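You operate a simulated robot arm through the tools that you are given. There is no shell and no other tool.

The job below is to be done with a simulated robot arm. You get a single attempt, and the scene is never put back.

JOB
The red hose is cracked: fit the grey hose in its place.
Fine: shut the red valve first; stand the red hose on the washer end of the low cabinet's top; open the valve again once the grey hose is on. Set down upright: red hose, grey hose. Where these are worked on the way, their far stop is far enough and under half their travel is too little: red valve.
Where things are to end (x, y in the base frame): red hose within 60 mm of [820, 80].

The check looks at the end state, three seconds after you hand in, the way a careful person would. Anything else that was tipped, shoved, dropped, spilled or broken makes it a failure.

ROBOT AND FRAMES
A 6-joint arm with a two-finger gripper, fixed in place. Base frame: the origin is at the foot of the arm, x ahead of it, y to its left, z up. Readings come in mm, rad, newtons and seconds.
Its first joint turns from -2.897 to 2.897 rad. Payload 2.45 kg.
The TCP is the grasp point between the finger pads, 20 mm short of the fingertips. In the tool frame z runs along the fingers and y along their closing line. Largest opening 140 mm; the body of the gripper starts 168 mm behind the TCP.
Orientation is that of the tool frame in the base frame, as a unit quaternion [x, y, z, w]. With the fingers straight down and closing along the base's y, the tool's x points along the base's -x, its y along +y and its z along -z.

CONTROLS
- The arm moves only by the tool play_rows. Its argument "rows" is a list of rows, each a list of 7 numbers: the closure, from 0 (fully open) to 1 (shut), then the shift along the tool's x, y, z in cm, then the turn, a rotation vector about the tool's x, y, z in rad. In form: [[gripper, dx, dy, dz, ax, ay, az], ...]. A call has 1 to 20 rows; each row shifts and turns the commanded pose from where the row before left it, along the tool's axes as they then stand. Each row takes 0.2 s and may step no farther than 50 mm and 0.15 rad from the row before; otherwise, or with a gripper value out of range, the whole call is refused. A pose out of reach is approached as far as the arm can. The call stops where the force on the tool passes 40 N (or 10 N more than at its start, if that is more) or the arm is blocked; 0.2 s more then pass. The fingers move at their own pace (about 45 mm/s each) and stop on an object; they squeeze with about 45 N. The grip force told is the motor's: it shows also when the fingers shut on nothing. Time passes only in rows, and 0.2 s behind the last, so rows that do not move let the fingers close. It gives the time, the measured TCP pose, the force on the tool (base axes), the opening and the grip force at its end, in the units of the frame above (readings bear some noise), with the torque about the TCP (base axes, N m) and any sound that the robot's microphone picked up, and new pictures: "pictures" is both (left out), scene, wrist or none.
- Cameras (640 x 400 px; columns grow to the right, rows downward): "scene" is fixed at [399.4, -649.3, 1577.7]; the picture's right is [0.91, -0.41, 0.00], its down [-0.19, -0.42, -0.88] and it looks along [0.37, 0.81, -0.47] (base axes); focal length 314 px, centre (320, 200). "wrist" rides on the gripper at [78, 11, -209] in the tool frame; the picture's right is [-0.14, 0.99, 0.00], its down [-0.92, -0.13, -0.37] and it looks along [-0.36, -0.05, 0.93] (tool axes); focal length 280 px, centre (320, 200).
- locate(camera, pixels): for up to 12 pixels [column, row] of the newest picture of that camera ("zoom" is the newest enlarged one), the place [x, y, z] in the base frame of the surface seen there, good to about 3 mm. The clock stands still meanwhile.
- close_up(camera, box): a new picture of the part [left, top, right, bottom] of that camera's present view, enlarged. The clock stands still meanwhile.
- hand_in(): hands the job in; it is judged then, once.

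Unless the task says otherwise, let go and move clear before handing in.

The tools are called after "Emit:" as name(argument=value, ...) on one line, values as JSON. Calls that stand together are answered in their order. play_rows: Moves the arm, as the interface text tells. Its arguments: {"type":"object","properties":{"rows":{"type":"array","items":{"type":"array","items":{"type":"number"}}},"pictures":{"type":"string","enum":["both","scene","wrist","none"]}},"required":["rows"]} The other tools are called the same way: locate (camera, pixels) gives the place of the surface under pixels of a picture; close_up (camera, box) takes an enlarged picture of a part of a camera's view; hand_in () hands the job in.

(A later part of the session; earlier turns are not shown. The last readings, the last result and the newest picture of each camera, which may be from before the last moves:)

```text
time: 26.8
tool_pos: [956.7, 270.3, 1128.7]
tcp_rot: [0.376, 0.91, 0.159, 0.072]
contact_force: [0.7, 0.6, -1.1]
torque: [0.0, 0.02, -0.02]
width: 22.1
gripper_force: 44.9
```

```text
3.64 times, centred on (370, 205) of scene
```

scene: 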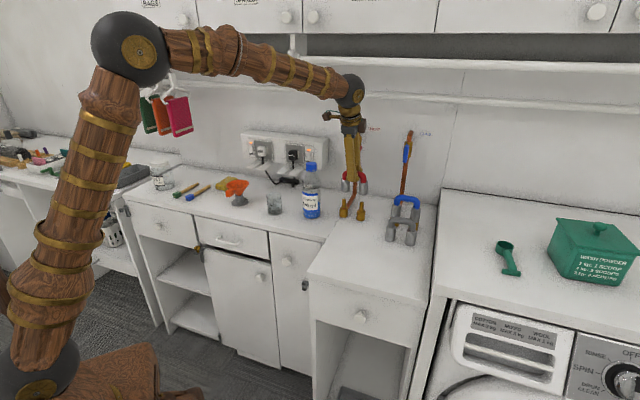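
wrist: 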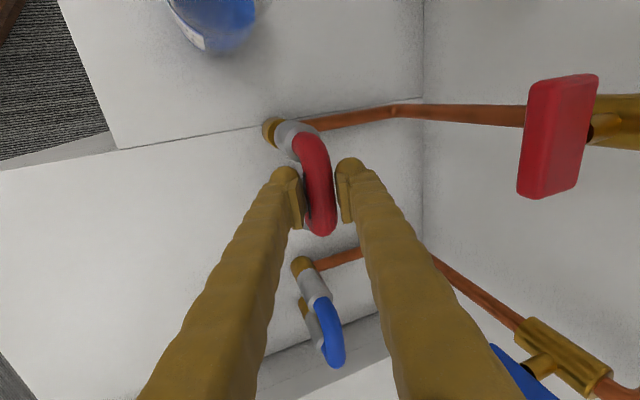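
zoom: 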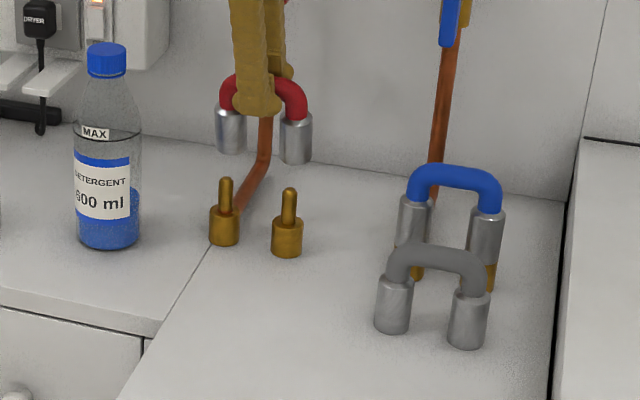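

The red hose is clear of the spigots, but the width dropped to 22 mm so it may have swung to align with the tilted pads. I'll measure its points.

Emit:
locate(camera="zoom", pixels=[[230, 112], [230, 130], [230, 149], [297, 122], [297, 140], [297, 160], [228, 92], [299, 98], [226, 185], [226, 205], [288, 195], [288, 215]])

Emit:
locate(camera="zoom", pixels=[[225, 225], [287, 237], [212, 225], [237, 225], [274, 237], [300, 237], [225, 208], [287, 220], [226, 178], [289, 188], [222, 240], [288, 254]])

```text
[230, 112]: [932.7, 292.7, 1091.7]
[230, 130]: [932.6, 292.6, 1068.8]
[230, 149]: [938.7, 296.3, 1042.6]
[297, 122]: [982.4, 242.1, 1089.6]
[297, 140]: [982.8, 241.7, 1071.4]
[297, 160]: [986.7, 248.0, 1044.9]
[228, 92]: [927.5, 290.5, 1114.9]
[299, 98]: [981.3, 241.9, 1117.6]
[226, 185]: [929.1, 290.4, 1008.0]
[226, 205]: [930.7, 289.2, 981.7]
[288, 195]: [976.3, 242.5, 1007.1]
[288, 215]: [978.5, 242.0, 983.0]
```

```text
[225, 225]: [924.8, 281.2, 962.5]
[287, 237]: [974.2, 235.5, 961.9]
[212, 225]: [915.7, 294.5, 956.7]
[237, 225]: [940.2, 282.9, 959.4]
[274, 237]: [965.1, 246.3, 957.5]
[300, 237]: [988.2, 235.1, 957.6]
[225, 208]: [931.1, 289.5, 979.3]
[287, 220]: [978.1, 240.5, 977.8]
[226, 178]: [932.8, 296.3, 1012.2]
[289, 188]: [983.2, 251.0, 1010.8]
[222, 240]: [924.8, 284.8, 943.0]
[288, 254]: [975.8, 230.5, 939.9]
```

The hose has rotated to line up with the 20°-tilted pads (sleeve fronts moved ~12 mm toward the wall), so I'll straighten the tool to vertical once at the target, which makes the hose upright. Lifting, moving back to p≈636, q≈523, then rotating to vertical.

Emit:
play_rows(rows=[[1, 0, 1.37, -3.76, 0, 0, 0], [1, -0.76, -4.36, -1.59, 0, 0, 0], [1, -0.76, -4.36, -1.59, 0, 0, 0], [1, -0.76, -4.36, -1.59, 0, 0, 0], [1, -0.76, -4.36, -1.59, 0, 0, 0], [1, -0.76, -4.36, -1.59, 0, 0, 0], [1, 0, 0, 0, 0.1164, 0, 0], [1, 0, 0, 0, 0.1164, 0, 0], [1, 0, 0, 0, 0.1164, 0, 0], [1, 0, 0, 0, 0, 0, 0]])

Emit:
close_up(camera="scene", box=[290, 130, 430, 270])

```text
time: 29.0
tool_pos: [816.9, 80.2, 1169.9]
tcp_rot: [0.383, 0.924, -0.003, 0.005]
contact_force: [0.0, 0.1, -1.3]
torque: [0.01, -0.04, -0.02]
width: 21.8
gripper_force: 45.2
```

scene: 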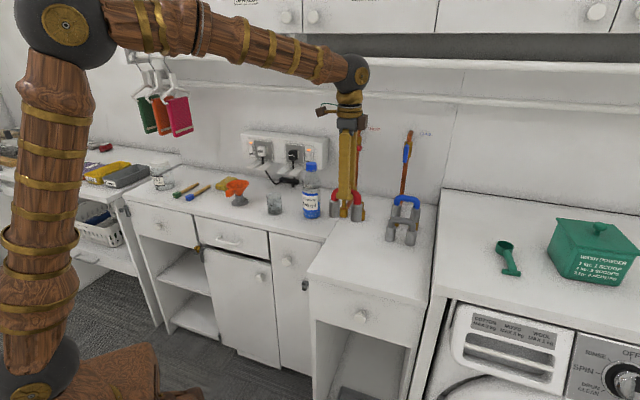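
wrist: 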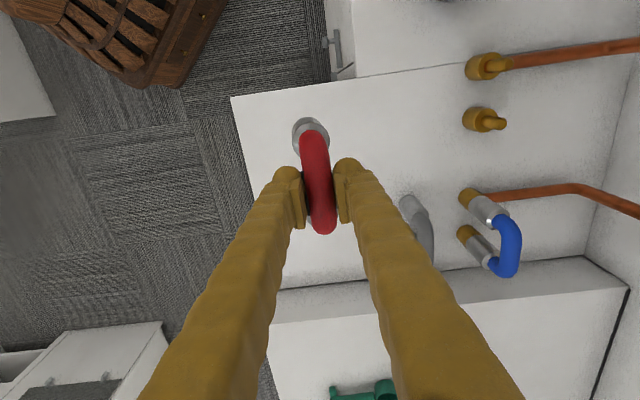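

```text
2.86 times, centred on (360, 200) of scene
```

zoom: 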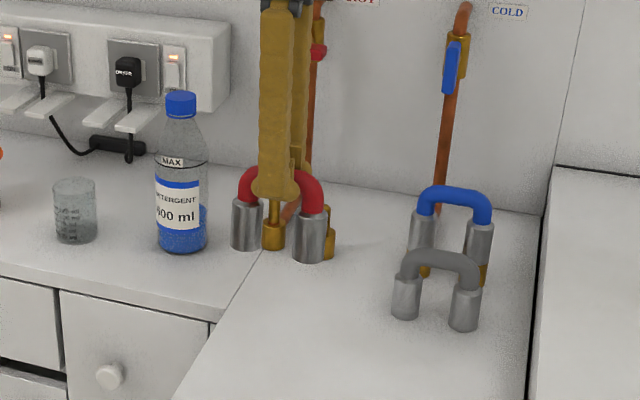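

The hose now hangs apparently vertical over the target (TCP at 817, 80). I'll check its verticality numerically before lowering.

Emit:
locate(camera="zoom", pixels=[[245, 205], [245, 225], [245, 245], [310, 218], [310, 238], [310, 257], [250, 178], [312, 190], [235, 225], [257, 225], [296, 238], [322, 238]])

```text
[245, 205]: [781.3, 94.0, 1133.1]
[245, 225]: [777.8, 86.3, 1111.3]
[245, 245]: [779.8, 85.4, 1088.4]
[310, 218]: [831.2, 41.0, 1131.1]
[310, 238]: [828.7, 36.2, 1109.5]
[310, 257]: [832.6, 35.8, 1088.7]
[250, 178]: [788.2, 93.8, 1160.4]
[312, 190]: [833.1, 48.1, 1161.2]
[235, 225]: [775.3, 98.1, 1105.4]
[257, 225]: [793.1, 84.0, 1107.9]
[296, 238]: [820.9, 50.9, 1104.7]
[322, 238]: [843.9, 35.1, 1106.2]
```

Sleeve front points agree to within a couple of mm from top to bottom. I'll take a closer look from the wrist for a second opinion on tilt.

Emit:
close_up(camera="wrist", box=[270, 100, 370, 250])

Emit:
close_up(camera="scene", box=[320, 180, 380, 230])

```text
2.67 times, centred on (320, 175) of wrist
```

zoom: 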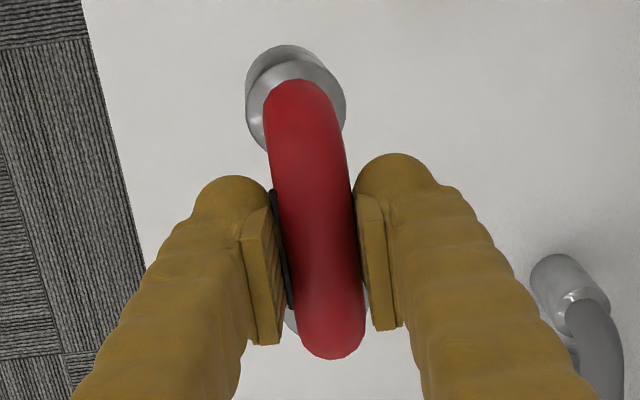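

```text
8.00 times, centred on (350, 205) of scene
```

zoom: 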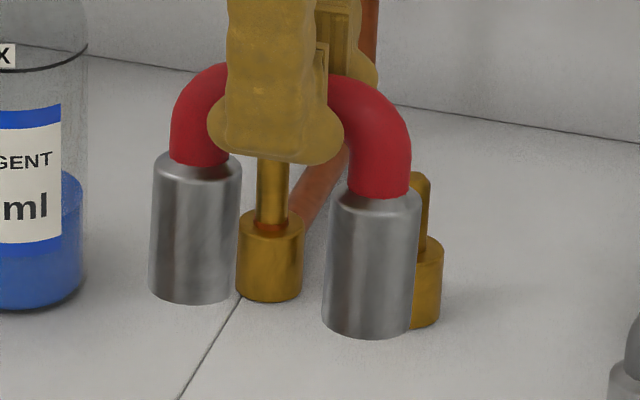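

The wrist zoom suggests the hose's lower ends lean about 9° back from the wall (left sleeve's far end at (285,65) shifts left of its top). I'll measure on the sleeve in this view.

Emit:
close_up(camera="wrist", box=[290, 105, 350, 155])

Emit:
locate(camera="wrist", pixels=[[294, 128], [295, 135], [297, 145], [300, 122], [306, 118], [313, 119], [318, 123], [312, 126], [303, 133], [327, 135], [301, 143], [328, 145]])

```text
8.00 times, centred on (320, 130) of wrist
```

zoom: 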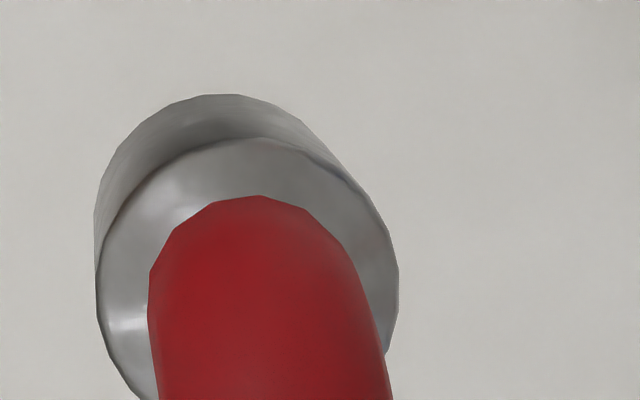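

```text
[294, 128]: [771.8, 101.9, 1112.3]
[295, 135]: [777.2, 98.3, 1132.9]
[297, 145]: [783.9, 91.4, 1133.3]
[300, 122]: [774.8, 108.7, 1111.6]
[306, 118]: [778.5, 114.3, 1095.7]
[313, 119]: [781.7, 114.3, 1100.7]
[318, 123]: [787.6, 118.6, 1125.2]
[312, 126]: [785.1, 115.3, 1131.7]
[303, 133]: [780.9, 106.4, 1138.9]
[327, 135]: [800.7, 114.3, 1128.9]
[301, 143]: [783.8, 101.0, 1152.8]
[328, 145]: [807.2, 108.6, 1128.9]
```

From sleeve top to bottom the axis shifts about 6 mm over 60 mm (≈6° tilt). I'll tilt the tool 0.1 rad to make the hose plumb and lower it to just above the cabinet top.

Emit:
play_rows(rows=[[1, 0, 0, 0, -0.1, 0, 0], [1, 0, -0.45, 4.48, 0, 0, 0], [1, 0, -0.45, 4.48, 0, 0, 0], [1, 0, -0.4, 3.98, 0, 0, 0], [1, 0, 0, 0, 0, 0, 0]])

Emit:
close_up(camera="scene", box=[310, 210, 390, 270])

```text
time: 30.2
tool_pos: [820.5, 76.8, 1038.0]
tcp_rot: [0.382, 0.923, 0.043, 0.024]
contact_force: [-0.4, -0.2, -0.6]
torque: [0.02, 0.01, 0.01]
width: 21.4
gripper_force: 44.7
```

scene: 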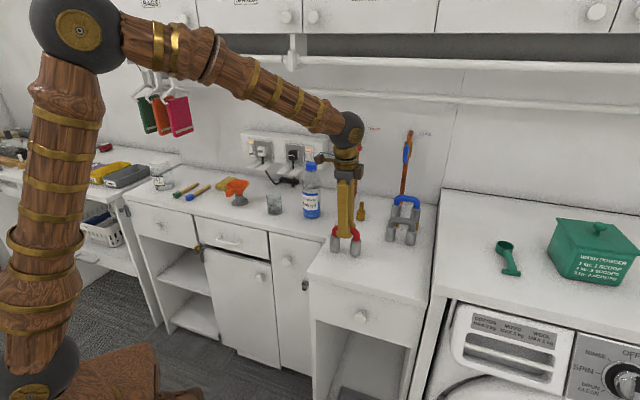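
wrist: 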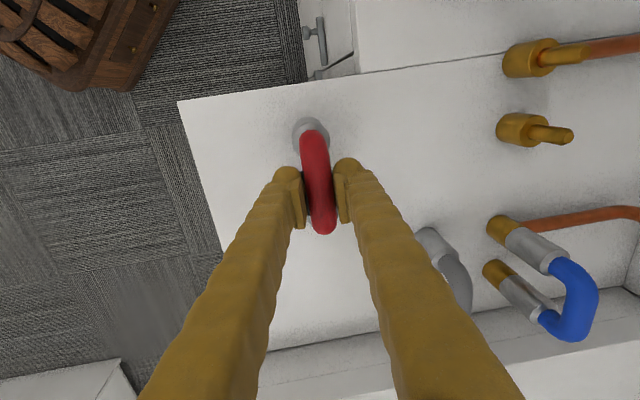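

```text
6.67 times, centred on (350, 240) of scene
```

zoom: 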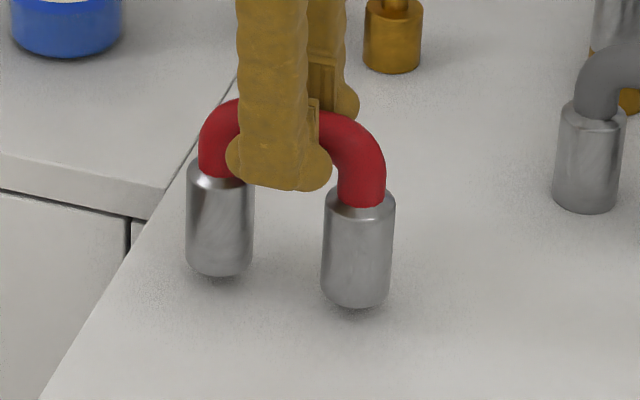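

The sleeves are ~1 cm above the top with shadows showing below (215,280). I'll lower in small steps and watch the force.

Emit:
play_rows(rows=[[1, 0, -0.04, 0.4, 0, 0, 0], [1, 0, -0.03, 0.3, 0, 0, 0], [1, 0, -0.02, 0.2, 0, 0, 0], [1, 0, 0, 0, 0, 0, 0]], pictures="scene")

Emit:
close_up(camera="scene", box=[310, 210, 390, 270])

```text
time: 31.2
tool_pos: [820.4, 78.8, 1030.8]
tcp_rot: [0.382, 0.923, 0.043, 0.024]
contact_force: [-0.4, 0.8, -1.3]
torque: [0.0, -0.01, -0.01]
width: 22.1
gripper_force: 45.0
```

scene: 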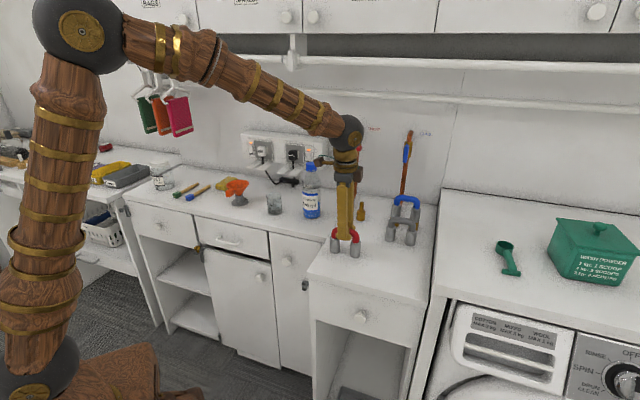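

```text
6.67 times, centred on (350, 240) of scene
```

zoom: 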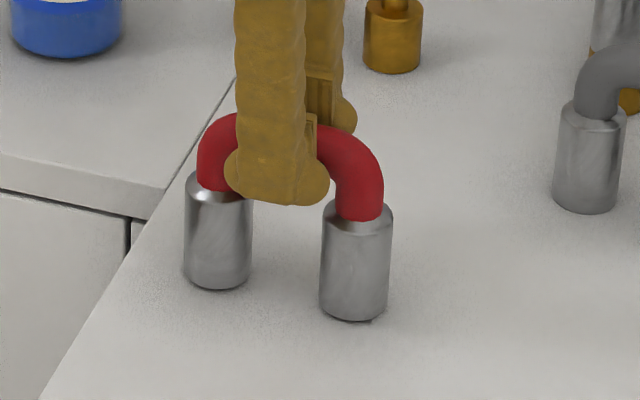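

Nearly touching now, with no contact force yet. Lowering further in 2 mm steps.

Emit:
play_rows(rows=[[1, 0, -0.02, 0.2, 0, 0, 0], [1, 0, -0.02, 0.2, 0, 0, 0], [1, 0, 0, 0, 0, 0, 0]], pictures="none")

Emit:
close_up(camera="scene", box=[310, 210, 390, 270])

```text
time: 32.0
tool_pos: [819.9, 79.7, 1027.2]
tcp_rot: [0.382, 0.923, 0.045, 0.024]
contact_force: [-1.6, 3.5, 24.0]
torque: [-0.58, -0.19, -0.01]
width: 21.8
gripper_force: 44.9
```

```text
6.67 times, centred on (350, 240) of scene
```

zoom: 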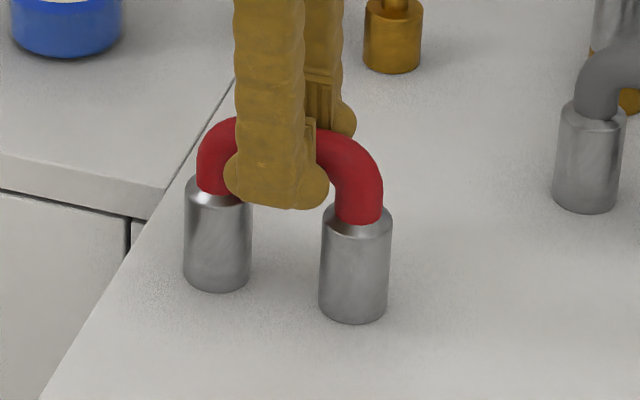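

Contact: 24 N upward. I'll ease up half a millimetre and open the fingers.

Emit:
play_rows(rows=[[1, 0, 0, -0.04, 0, 0, 0], [0.8, 0, 0, 0, 0, 0, 0], [0.7, 0, 0, 0, 0, 0, 0], [0.6, 0, 0, 0, 0, 0, 0], [0.6, 0, 0, 0, 0, 0, 0]])

Emit:
close_up(camera="scene", box=[310, 210, 390, 270])

```text
time: 33.2
tool_pos: [819.4, 78.6, 1026.1]
tcp_rot: [0.382, 0.923, 0.044, 0.023]
contact_force: [-0.2, 0.2, 0.4]
torque: [0.01, -0.02, 0.03]
width: 55.9
gripper_force: 0.0
```

scene: 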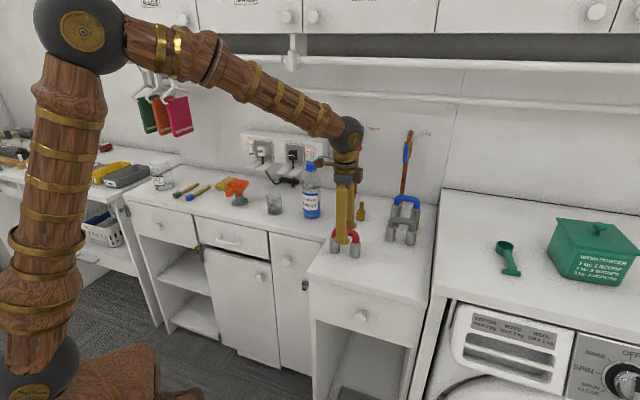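
wrist: 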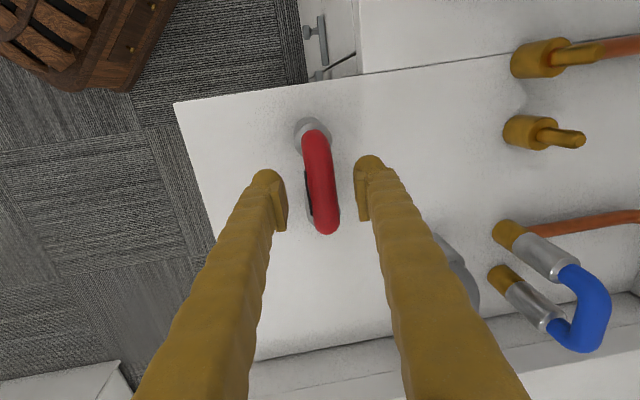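

```text
6.67 times, centred on (350, 240) of scene
```

zoom: 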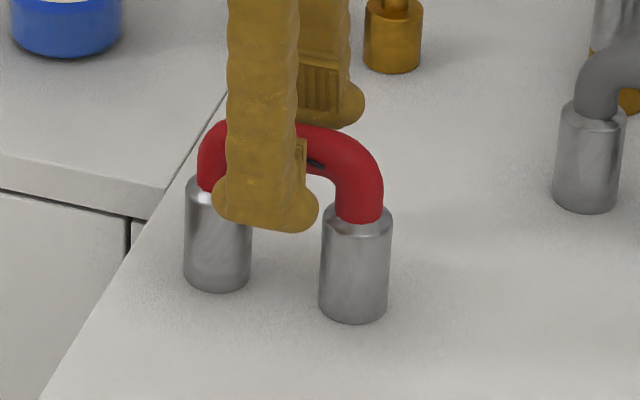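

The red hose stands on its own on the cabinet top with the fingers clear. I'll retreat straight up along the tool and look back at it.

Emit:
play_rows(rows=[[0.6, 0, 0, -3, 0, 0, 0], [0.6, 0, 0, -4.5, 0, 0, 0], [0.6, 0, 0, -4.5, 0, 0, 0], [0.6, 0, 0, -4.5, 0.05, 0, 0], [0.6, 0, 0, -4.5, 0.05, 0, 0], [0.6, 0, 0, 0, 0, 0, 0]])

Emit:
close_up(camera="scene", box=[300, 180, 440, 270])

```text
time: 34.6
tool_pos: [805.2, 67.8, 1237.2]
tcp_rot: [0.383, 0.924, -0.001, 0.006]
contact_force: [0.3, 0.1, -0.4]
torque: [0.0, 0.06, -0.01]
width: 55.9
gripper_force: 0.1
```

scene: 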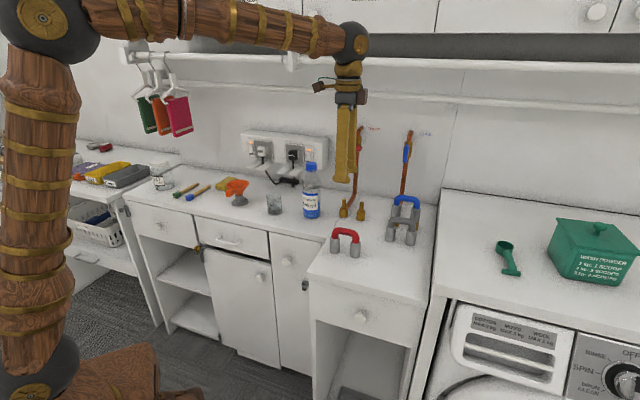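
wrist: 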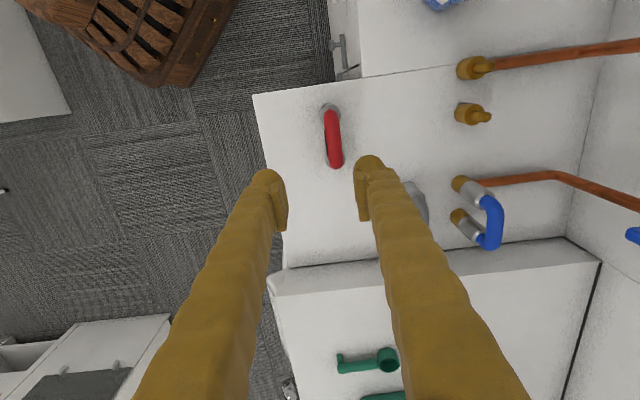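

```text
4.44 times, centred on (370, 225) of scene
```

zoom: 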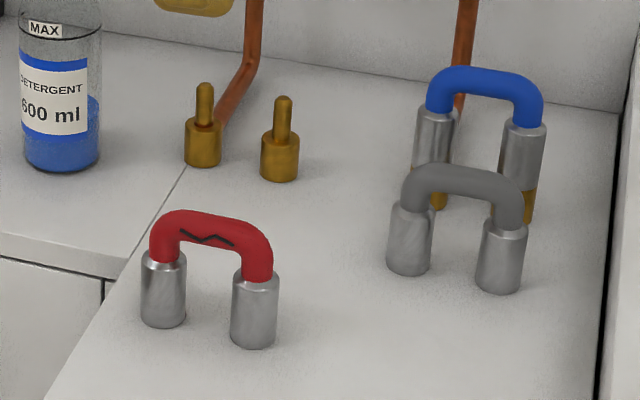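

The red hose stands upright at the target. For the grey hose I'll grip across both sleeves (about 104 mm wide), so I'm yawing the tool 90°, tilting it 30°, opening fully and moving in front of the grey hose.

Emit:
play_rows(rows=[[0, 0, 0, 0, 0, 0, -0.1428], [0, 0, 0, 0, 0, 0, -0.1428], [0, 0, 0, 0, 0, 0, -0.1428], [0, 0, 0, 0, 0, 0, -0.1428], [0, 0, 0, 0, 0, 0, -0.1428], [0, 0, 0, 0, 0, 0, -0.1428], [0, 0, 0, 0, 0, 0, -0.1428], [0, 0, 0, 0, 0, 0, -0.1428], [0, 0, 0, 0, 0, 0, -0.1428], [0, 0, 0, 0, 0, 0, -0.1428], [0, 0, 0, 0, 0, 0, -0.1428], [0, 0, 0, 0, 0, -0.1309, 0], [0, 0, 0, 0, 0, -0.1309, 0], [0, 0, 0, 0, 0, -0.1309, 0], [0, 0, 0, 0, 0, -0.1309, 0], [0, 1, -4.08, 1.73, 0, 0, 0], [0, 1, -4.08, 1.73, 0, 0, 0], [0, 1, -4.08, 1.73, 0, 0, 0], [0, 1, -4.08, 1.73, 0, 0, 0], [0, 0, 0, 0, 0, 0, 0]])

```text
time: 38.8
tool_pos: [920.6, -47.3, 1157.7]
tcp_rot: [-0.37, 0.892, 0.094, 0.241]
contact_force: [-1.0, 0.0, -1.1]
torque: [-0.02, -0.02, -0.02]
width: 140.2
gripper_force: 0.1
```

scene: 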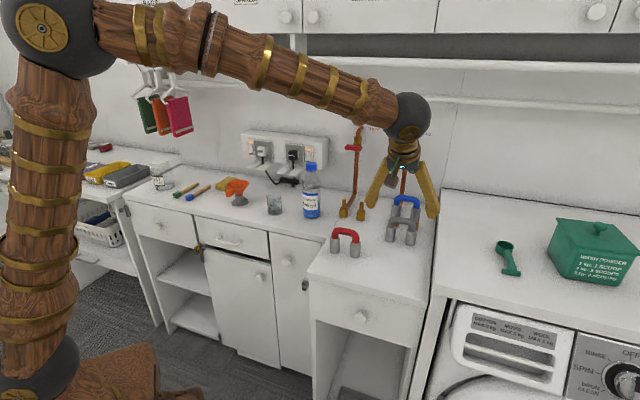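
wrist: 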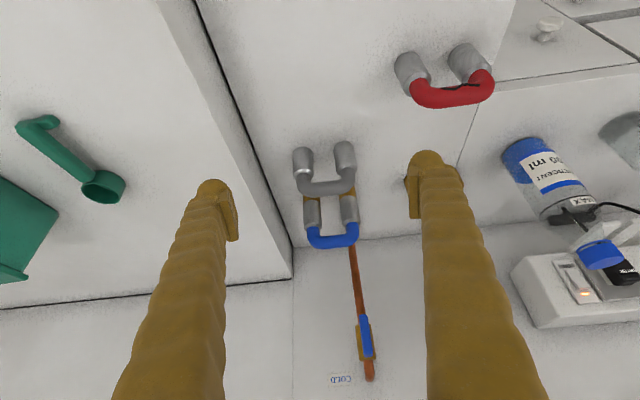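

The grey hose is at (325,180) between the open fingertips in the wrist view. I'll zoom there and measure its sleeves.

Emit:
close_up(camera="wrist", box=[275, 125, 375, 255])

Emit:
locate(camera="wrist", pixels=[[300, 160], [345, 155], [303, 165], [343, 165], [304, 178], [346, 175], [325, 187], [315, 189], [335, 187], [297, 155], [352, 150], [325, 183]])

```text
3.08 times, centred on (325, 190) of wrist
```

zoom: 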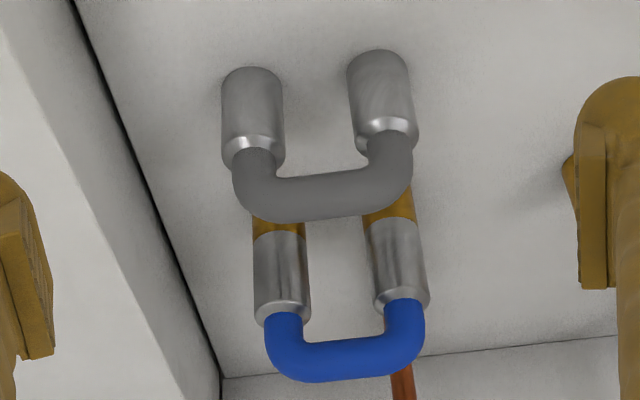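

```text
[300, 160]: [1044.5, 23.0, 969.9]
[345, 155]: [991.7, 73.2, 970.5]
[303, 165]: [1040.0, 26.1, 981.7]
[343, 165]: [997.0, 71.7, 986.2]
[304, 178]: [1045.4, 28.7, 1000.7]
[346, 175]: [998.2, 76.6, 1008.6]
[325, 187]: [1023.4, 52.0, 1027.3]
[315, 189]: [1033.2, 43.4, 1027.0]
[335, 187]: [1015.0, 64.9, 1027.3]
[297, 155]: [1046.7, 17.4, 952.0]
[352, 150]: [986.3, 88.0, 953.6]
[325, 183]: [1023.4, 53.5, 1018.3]
```

Grey sleeves are centred at q≈649.5 and 718, p≈770, square to the wall. Before going in, I'll check the washer side clearance for the outer finger.

Emit:
locate(camera="wrist", pixels=[[180, 50], [200, 90], [225, 140], [240, 100], [250, 130], [260, 160], [215, 60], [232, 100], [246, 140], [275, 200], [262, 185], [240, 175]])

Emit:
locate(camera="scene", pixels=[[345, 213], [360, 214], [345, 206], [361, 205], [344.5, 202], [361, 204], [345, 209], [360.5, 210], [344, 214], [359.5, 218], [345, 200], [361.5, 203]])

Emit:
close_up(camera="scene", box=[330, 190, 376, 226])

```text
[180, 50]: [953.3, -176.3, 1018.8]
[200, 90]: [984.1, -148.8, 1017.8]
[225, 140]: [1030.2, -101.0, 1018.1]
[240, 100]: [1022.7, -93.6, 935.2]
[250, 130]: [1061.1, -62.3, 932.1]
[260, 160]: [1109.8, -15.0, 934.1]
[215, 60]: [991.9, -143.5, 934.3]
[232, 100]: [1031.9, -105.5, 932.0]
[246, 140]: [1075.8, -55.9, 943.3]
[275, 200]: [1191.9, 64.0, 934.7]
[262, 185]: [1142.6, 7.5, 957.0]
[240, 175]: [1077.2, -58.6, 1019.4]
```

```text
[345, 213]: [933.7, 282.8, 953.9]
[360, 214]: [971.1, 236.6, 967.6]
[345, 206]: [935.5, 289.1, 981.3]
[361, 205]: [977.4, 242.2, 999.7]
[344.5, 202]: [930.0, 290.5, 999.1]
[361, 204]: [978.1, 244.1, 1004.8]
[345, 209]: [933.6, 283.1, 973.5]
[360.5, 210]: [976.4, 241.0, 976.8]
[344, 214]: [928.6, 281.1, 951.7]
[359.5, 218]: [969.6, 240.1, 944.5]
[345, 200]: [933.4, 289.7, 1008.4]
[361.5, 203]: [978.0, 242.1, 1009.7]
```

```text
11.11 times, centred on (353, 208) of scene
```

zoom: 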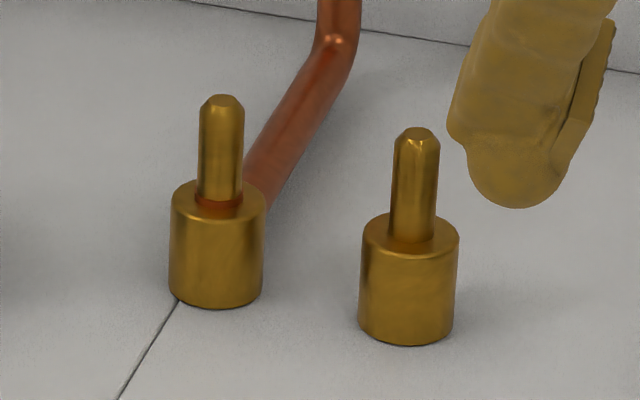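

The washer side is at q≈800, leaving ~30 mm for the outer finger. I'll line up and advance along the tool axis, stopping short to check.

Emit:
play_rows(rows=[[0, -4.1, 0, 0, 0, 0, 0], [0, 0, 0, 4.5, 0, 0, 0], [0, 0, 0, 4.5, 0, 0, 0], [0, 0, 0, 4.5, 0, 0, 0], [0, 0, 0, 4.5, 0, 0, 0], [0, 0, 0, 0, 0, 0, 0]])

Emit:
locate(camera="wrist", pixels=[[300, 200], [300, 180], [350, 200], [350, 180]])

```text
time: 40.2
tool_pos: [1010.2, 38.5, 1021.8]
tcp_rot: [-0.372, 0.892, 0.095, 0.24]
contact_force: [-0.6, -0.3, 0.7]
torque: [-0.01, 0.0, -0.02]
width: 140.0
gripper_force: 0.1
```

scene: 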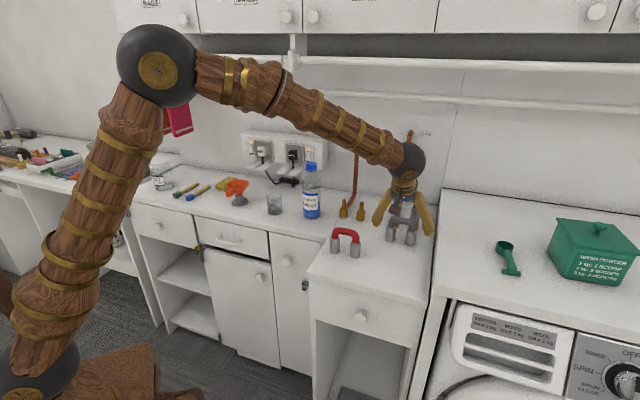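
wrist: 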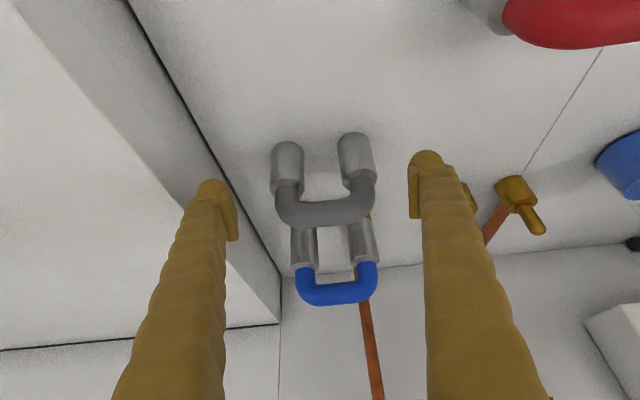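

```text
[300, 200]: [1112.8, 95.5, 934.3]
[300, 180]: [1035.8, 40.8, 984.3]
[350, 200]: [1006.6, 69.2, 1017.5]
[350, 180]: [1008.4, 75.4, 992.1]
```

Fingers straddle the hose evenly (inner edges at 235 and 410, sleeves at 288 and 357). I'll advance the remaining 55 mm.

Emit:
play_rows(rows=[[0, 0, 0.1, 2.73, 0, 0, 0], [0, 0, 0.1, 2.73, 0, 0, 0], [0, 0, 0, 0, 0, 0, 0]])

Emit:
close_up(camera="scene", box=[360, 180, 450, 260])

```text
time: 41.0
tool_pos: [1028.6, 58.5, 976.1]
tcp_rot: [-0.371, 0.892, 0.094, 0.241]
contact_force: [0.7, 0.2, 0.3]
torque: [0.0, 0.0, 0.01]
width: 139.8
gripper_force: 0.0
```

scene: 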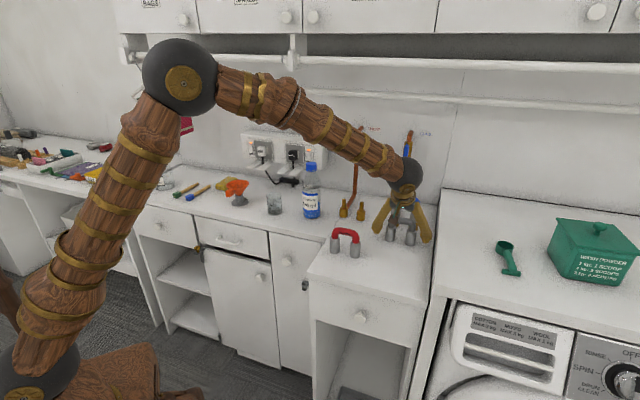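
wrist: 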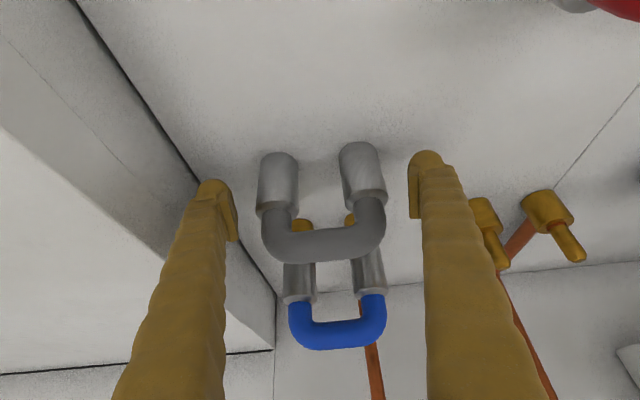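

```text
5.00 times, centred on (405, 220) of scene
```

zoom: 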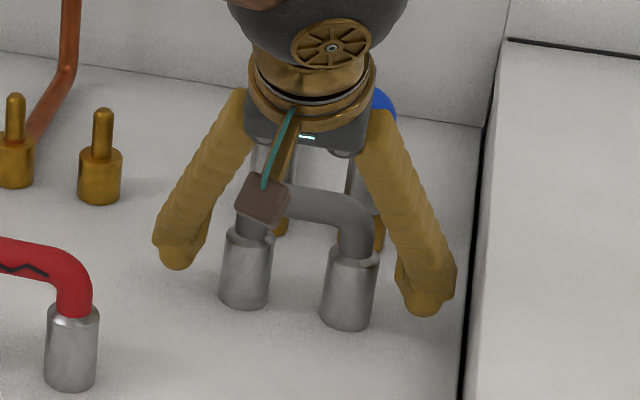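

The fingers straddle both grey sleeves, TCP at p 768.5, z 976. Closing to grip the sleeves.

Emit:
play_rows(rows=[[0.15, 0, 0, 0, 0, 0, 0], [0.2, 0, 0, 0, 0, 0, 0], [0.24, 0, 0, 0, 0, 0, 0], [0.28, 0, 0, 0, 0, 0, 0], [0.4, 0, 0, 0, 0, 0, 0], [1, 0, 0, 0, 0, 0, 0], [1, 0, 0, 0, 0, 0, 0]])

Emit:
close_up(camera="scene", box=[360, 180, 450, 260])

```text
time: 42.6
tool_pos: [1029.0, 58.8, 974.5]
tcp_rot: [-0.371, 0.892, 0.094, 0.242]
contact_force: [-0.3, 0.2, 1.5]
torque: [-0.07, -0.03, -0.02]
width: 108.8
gripper_force: 45.6
```

scene: 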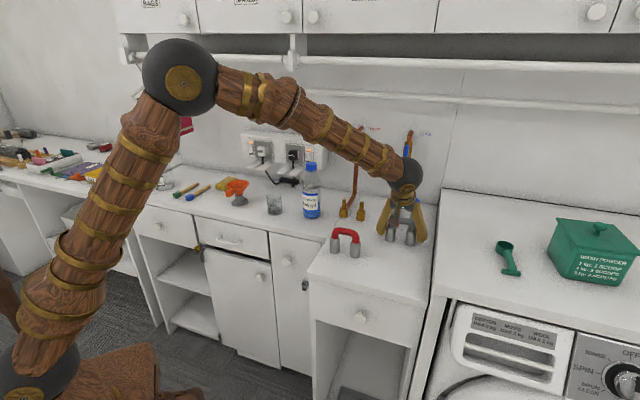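
wrist: 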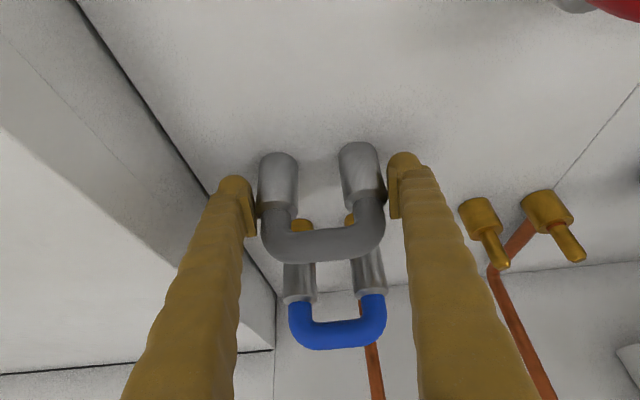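

```text
5.00 times, centred on (405, 220) of scene
```

zoom: 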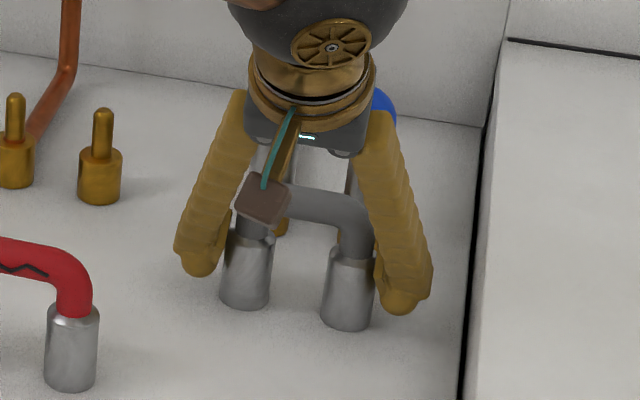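

Gripped at 108.8 mm with no side load and no visible shift. I'll lift 3 cm and check that the hose stays upright.

Emit:
play_rows(rows=[[1, -0.5, 0, -0.866, 0, 0, 0], [1, -0.5, 0, -0.866, 0, 0, 0], [1, -0.5, 0, -0.866, 0, 0, 0], [1, 0, 0, 0, 0, 0, 0]])

Emit:
close_up(camera="scene", box=[360, 180, 450, 260])

```text
time: 43.6
tool_pos: [1029.4, 58.3, 1005.9]
tcp_rot: [-0.372, 0.891, 0.095, 0.241]
contact_force: [-0.5, -0.2, -1.1]
torque: [-0.01, 0.01, -0.01]
width: 108.7
gripper_force: 44.9
```

scene: 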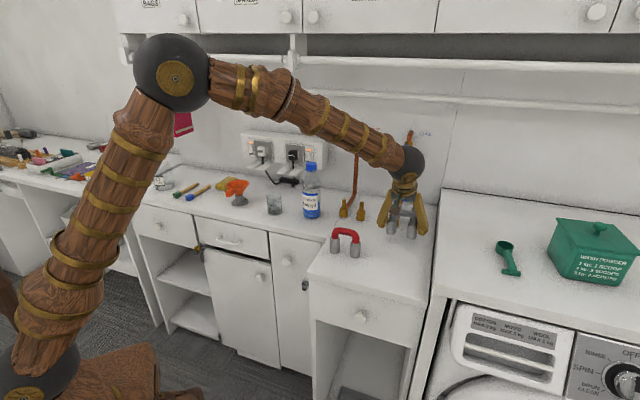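
wrist: 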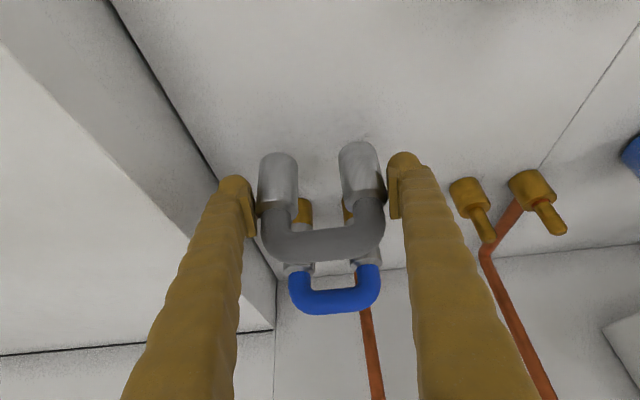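

```text
5.00 times, centred on (405, 220) of scene
```

zoom: 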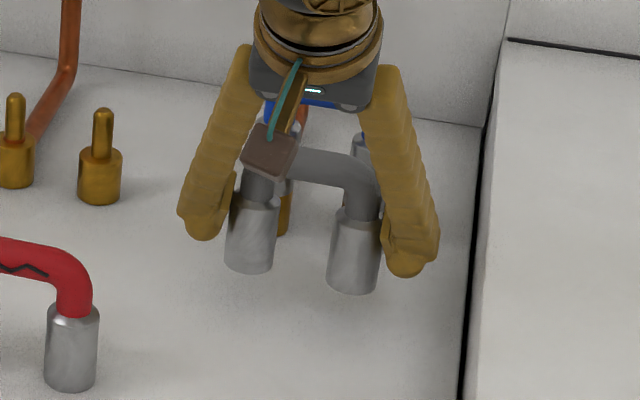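

The hose hangs unchanged in the grip. I'll lift to clear the spigot tips, shift left 199 mm, and stop short of the spigots to compare.

Emit:
play_rows(rows=[[1, -2, 0, -3.464, 0, 0, 0], [1, -2, 0, -3.464, 0, 0, 0], [1, 0, 3.986, 0, 0, 0, 0], [1, 0, 3.986, 0, 0, 0, 0], [1, 0, 3.986, 0, 0, 0, 0], [1, 0, 3.986, 0, 0, 0, 0], [1, 0, 3.986, 0, 0, 0, 0], [1, -2.165, 0, 1.25, 0, 0, 0], [1, -2.165, 0, 1.25, 0, 0, 0], [1, 0, 0, 0, 0, 0, 0]])

Emit:
close_up(camera="wrist", box=[220, 120, 420, 300])

Emit:
close_up(camera="scene", box=[310, 160, 400, 230])

```text
time: 45.8
tool_pos: [923.1, 236.1, 1083.8]
tcp_rot: [-0.371, 0.892, 0.095, 0.241]
contact_force: [-1.1, 0.2, -1.0]
torque: [-0.01, 0.02, 0.03]
width: 108.5
gripper_force: 45.4
```

scene: 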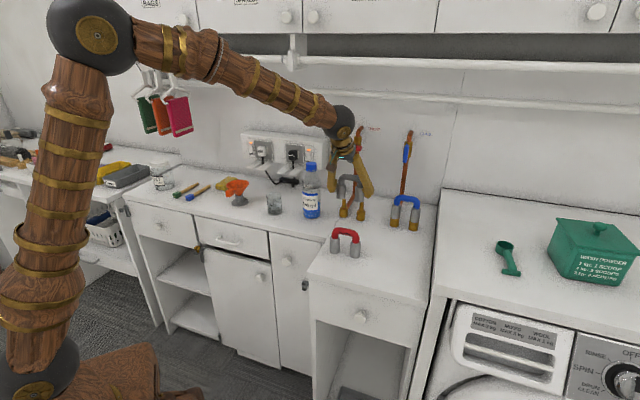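
wrist: 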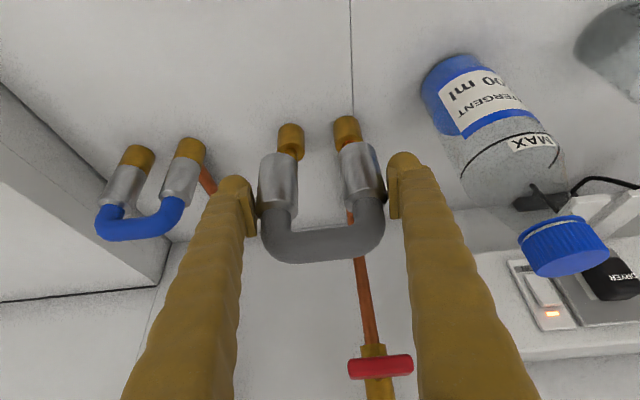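

```text
2.22 times, centred on (320, 210) of wrist
```

zoom: 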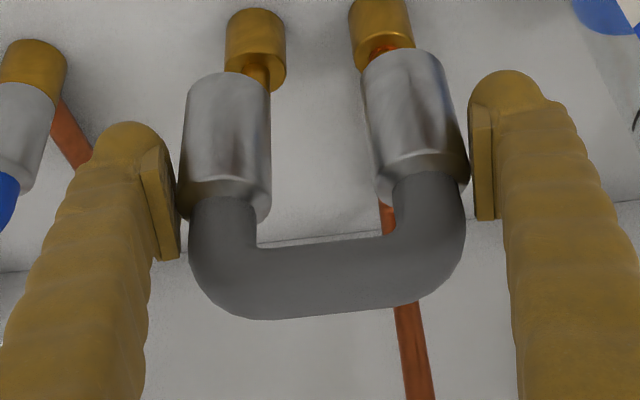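

```text
5.71 times, centred on (355, 195) of scene
```

zoom: 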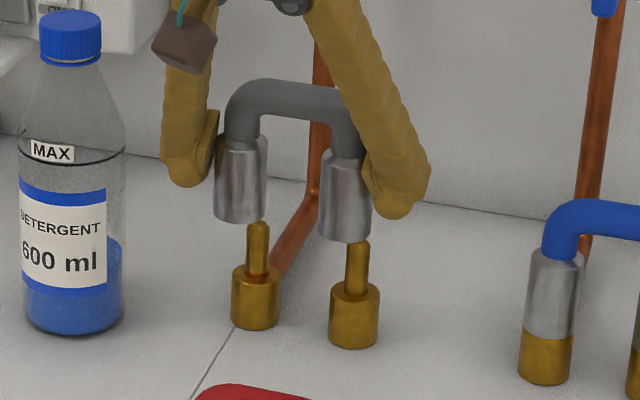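

The grey sleeves hang above and in front of the spigots (zoom: sleeves at x≈240/344, spigots at 258/357). I'll measure both from this view to fine-tune the last shift.

Emit:
locate(camera="zoom", pixels=[[240, 165], [240, 185], [240, 205], [344, 180], [344, 200], [344, 225], [258, 235], [258, 248], [258, 262], [357, 255], [357, 268], [357, 282]])

Emit:
locate(camera="zoom", pixels=[[230, 185], [250, 185], [240, 195], [334, 200], [354, 200], [344, 212], [252, 248], [264, 248], [258, 255], [351, 268], [363, 268], [357, 262]])

Emit:
locate(camera="wrist", pixels=[[291, 145], [348, 135], [291, 133], [347, 126], [277, 180], [360, 170], [277, 165], [357, 155], [291, 152], [349, 139], [277, 195], [362, 185]])

```text
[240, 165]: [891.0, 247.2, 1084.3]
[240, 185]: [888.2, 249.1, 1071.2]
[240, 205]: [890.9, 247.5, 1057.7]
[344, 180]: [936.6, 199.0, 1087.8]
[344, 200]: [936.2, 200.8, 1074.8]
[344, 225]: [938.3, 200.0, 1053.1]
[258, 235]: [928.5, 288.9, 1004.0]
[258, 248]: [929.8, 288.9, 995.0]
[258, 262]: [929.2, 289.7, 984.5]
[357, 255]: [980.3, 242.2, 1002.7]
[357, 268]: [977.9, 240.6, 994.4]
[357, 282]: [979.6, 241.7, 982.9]
```

```text
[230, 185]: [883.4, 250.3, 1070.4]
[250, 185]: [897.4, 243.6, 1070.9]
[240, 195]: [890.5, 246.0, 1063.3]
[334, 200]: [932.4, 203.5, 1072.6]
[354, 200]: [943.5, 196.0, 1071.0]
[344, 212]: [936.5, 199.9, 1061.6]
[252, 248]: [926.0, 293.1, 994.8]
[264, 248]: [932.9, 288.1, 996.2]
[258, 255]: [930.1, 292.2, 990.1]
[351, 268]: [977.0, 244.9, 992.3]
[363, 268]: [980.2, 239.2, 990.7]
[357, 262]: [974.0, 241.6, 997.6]
```

```text
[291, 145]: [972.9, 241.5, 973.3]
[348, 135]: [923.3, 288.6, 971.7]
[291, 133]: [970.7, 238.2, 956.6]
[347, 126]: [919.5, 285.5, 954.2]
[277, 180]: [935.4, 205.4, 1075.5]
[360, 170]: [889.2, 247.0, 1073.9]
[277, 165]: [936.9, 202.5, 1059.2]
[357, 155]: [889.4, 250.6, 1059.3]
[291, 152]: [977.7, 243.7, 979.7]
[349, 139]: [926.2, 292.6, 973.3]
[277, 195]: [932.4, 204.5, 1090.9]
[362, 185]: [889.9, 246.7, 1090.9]
```

Scene measurements give the remaining offset as about +49.5 mm toward the wall and ~0–1 mm sideways. I'll move over the spigots and re-measure before lowering.

Emit:
play_rows(rows=[[1, -2.143, 0, 1.237, 0, 0, 0], [1, -2.143, 0, 1.237, 0, 0, 0], [1, 0, 0, 0, 0, 0, 0]])

Emit:
close_up(camera="wrist", box=[250, 110, 390, 210])

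Emit:
close_up(camera="scene", box=[325, 165, 385, 225])

```text
time: 46.6
tool_pos: [956.9, 270.9, 1083.0]
tcp_rot: [-0.371, 0.892, 0.095, 0.24]
contact_force: [-0.1, -0.1, -2.6]
torque: [-0.03, 0.0, -0.01]
width: 108.5
gripper_force: 44.9
```

scene: 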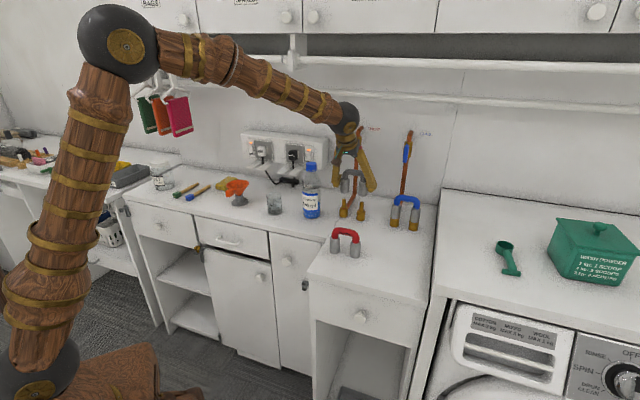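
wrist: 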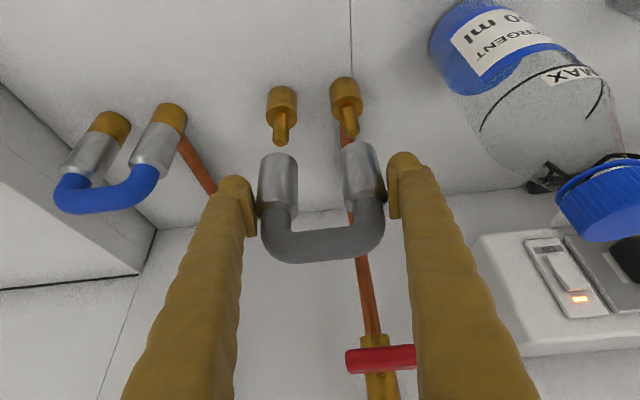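

```text
4.00 times, centred on (320, 160) of wrist
```

zoom: 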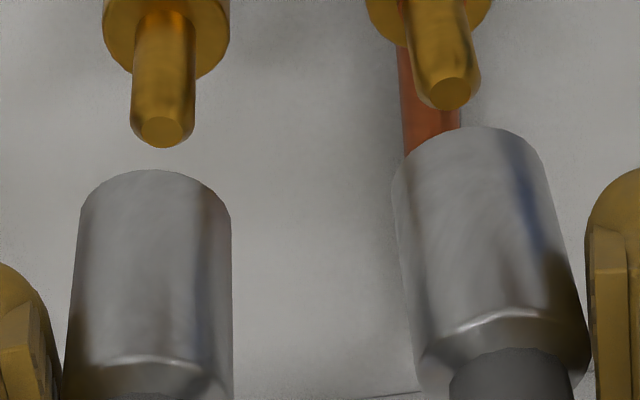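

```text
6.67 times, centred on (355, 195) of scene
```

zoom: 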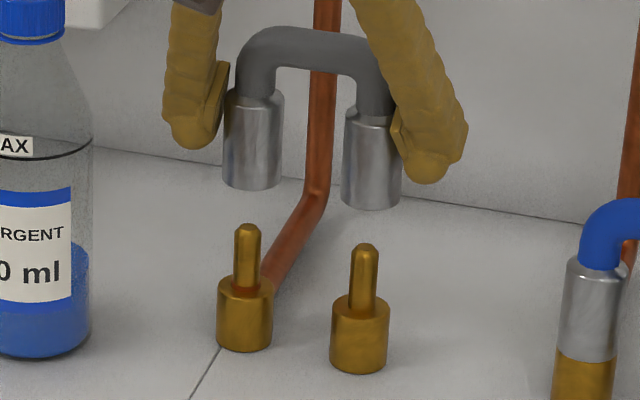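

Projecting both cameras' views, the sleeve bottoms and spigot tips agree within about 1 mm in both directions. I'll lower to just above the tips and check again.

Emit:
play_rows(rows=[[1, 0.6, 0, 1.04, 0, 0, 0], [1, 0.6, 0, 1.04, 0, 0, 0], [1, 0, 0, 0, 0, 0, 0]])

Emit:
close_up(camera="wrist", box=[250, 100, 390, 200])

Emit:
close_up(camera="scene", box=[325, 170, 385, 230])

```text
time: 47.4
tool_pos: [956.9, 271.1, 1058.9]
tcp_rot: [-0.371, 0.892, 0.094, 0.242]
contact_force: [-0.8, -0.5, -0.8]
torque: [0.01, 0.01, -0.01]
width: 108.5
gripper_force: 44.6
```

scene: 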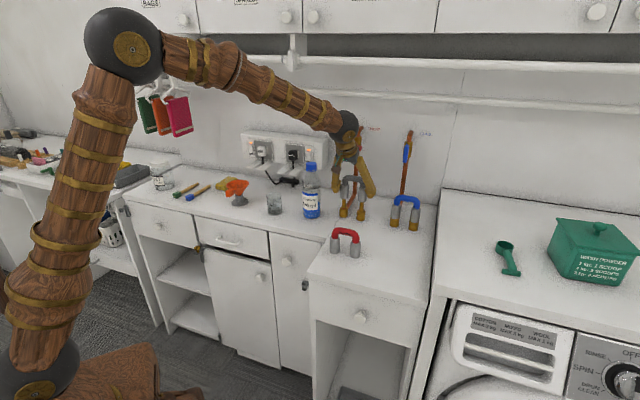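
wrist: 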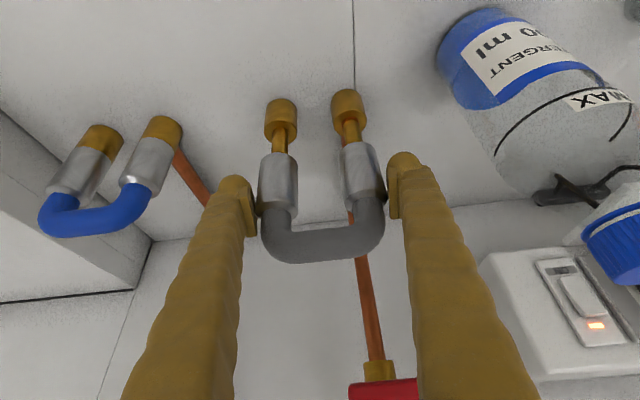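

```text
4.00 times, centred on (320, 150) of wrist
```

zoom: 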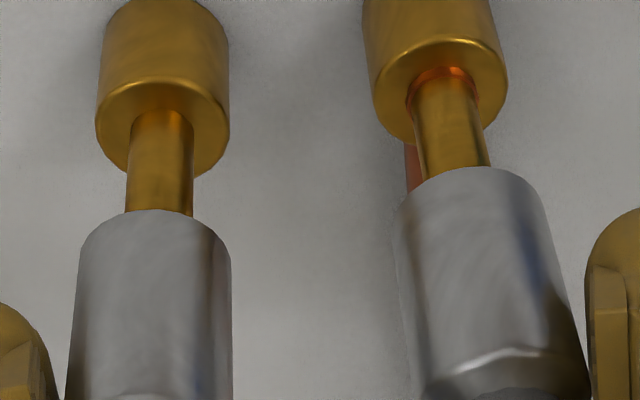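

```text
6.67 times, centred on (355, 200) of scene
```

zoom: 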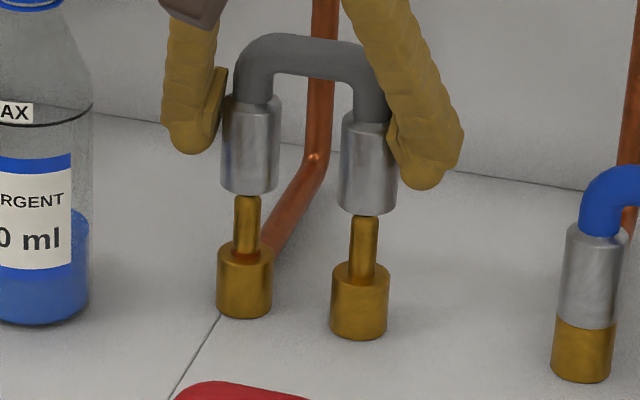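

Tips are right under the sleeve openings, aligned within ~1 mm in both views. I'll lower in small steps and watch the force.

Emit:
play_rows(rows=[[1, 0.2, 0, 0.346, 0, 0, 0], [1, 0.2, 0, 0.346, 0, 0, 0], [1, 0.2, 0, 0.346, 0, 0, 0], [1, 0, 0, 0, 0, 0, 0]])

Emit:
close_up(camera="scene", box=[325, 170, 385, 230])

```text
time: 48.4
tool_pos: [957.5, 270.9, 1045.9]
tcp_rot: [-0.37, 0.892, 0.094, 0.242]
contact_force: [0.1, 0.0, -0.4]
torque: [0.02, 0.0, 0.02]
width: 108.6
gripper_force: 45.3
```

scene: 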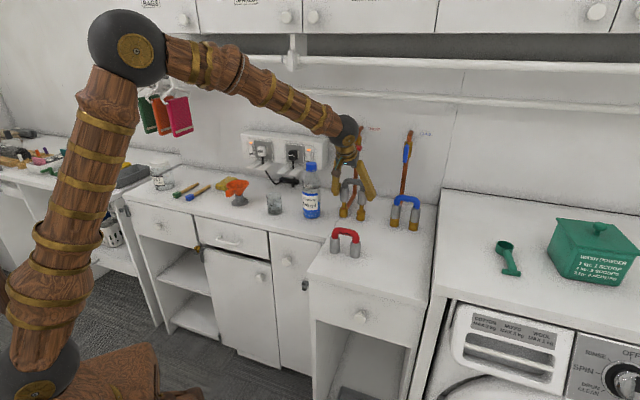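
wrist: 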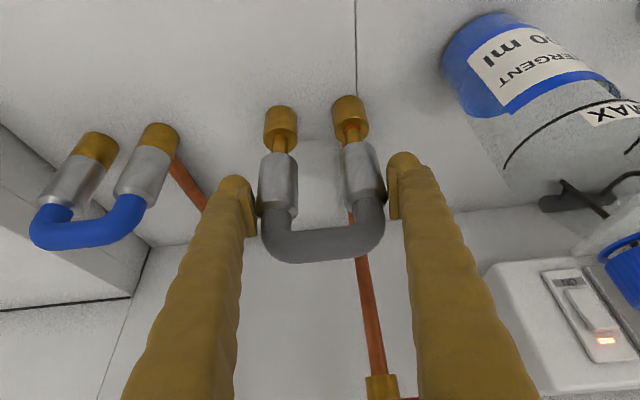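

```text
6.67 times, centred on (355, 200) of scene
```

zoom: 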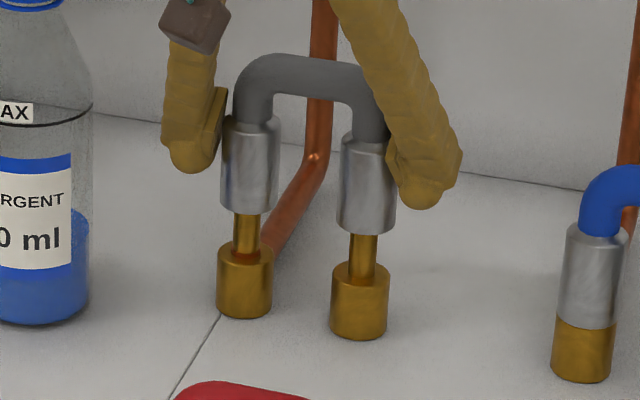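

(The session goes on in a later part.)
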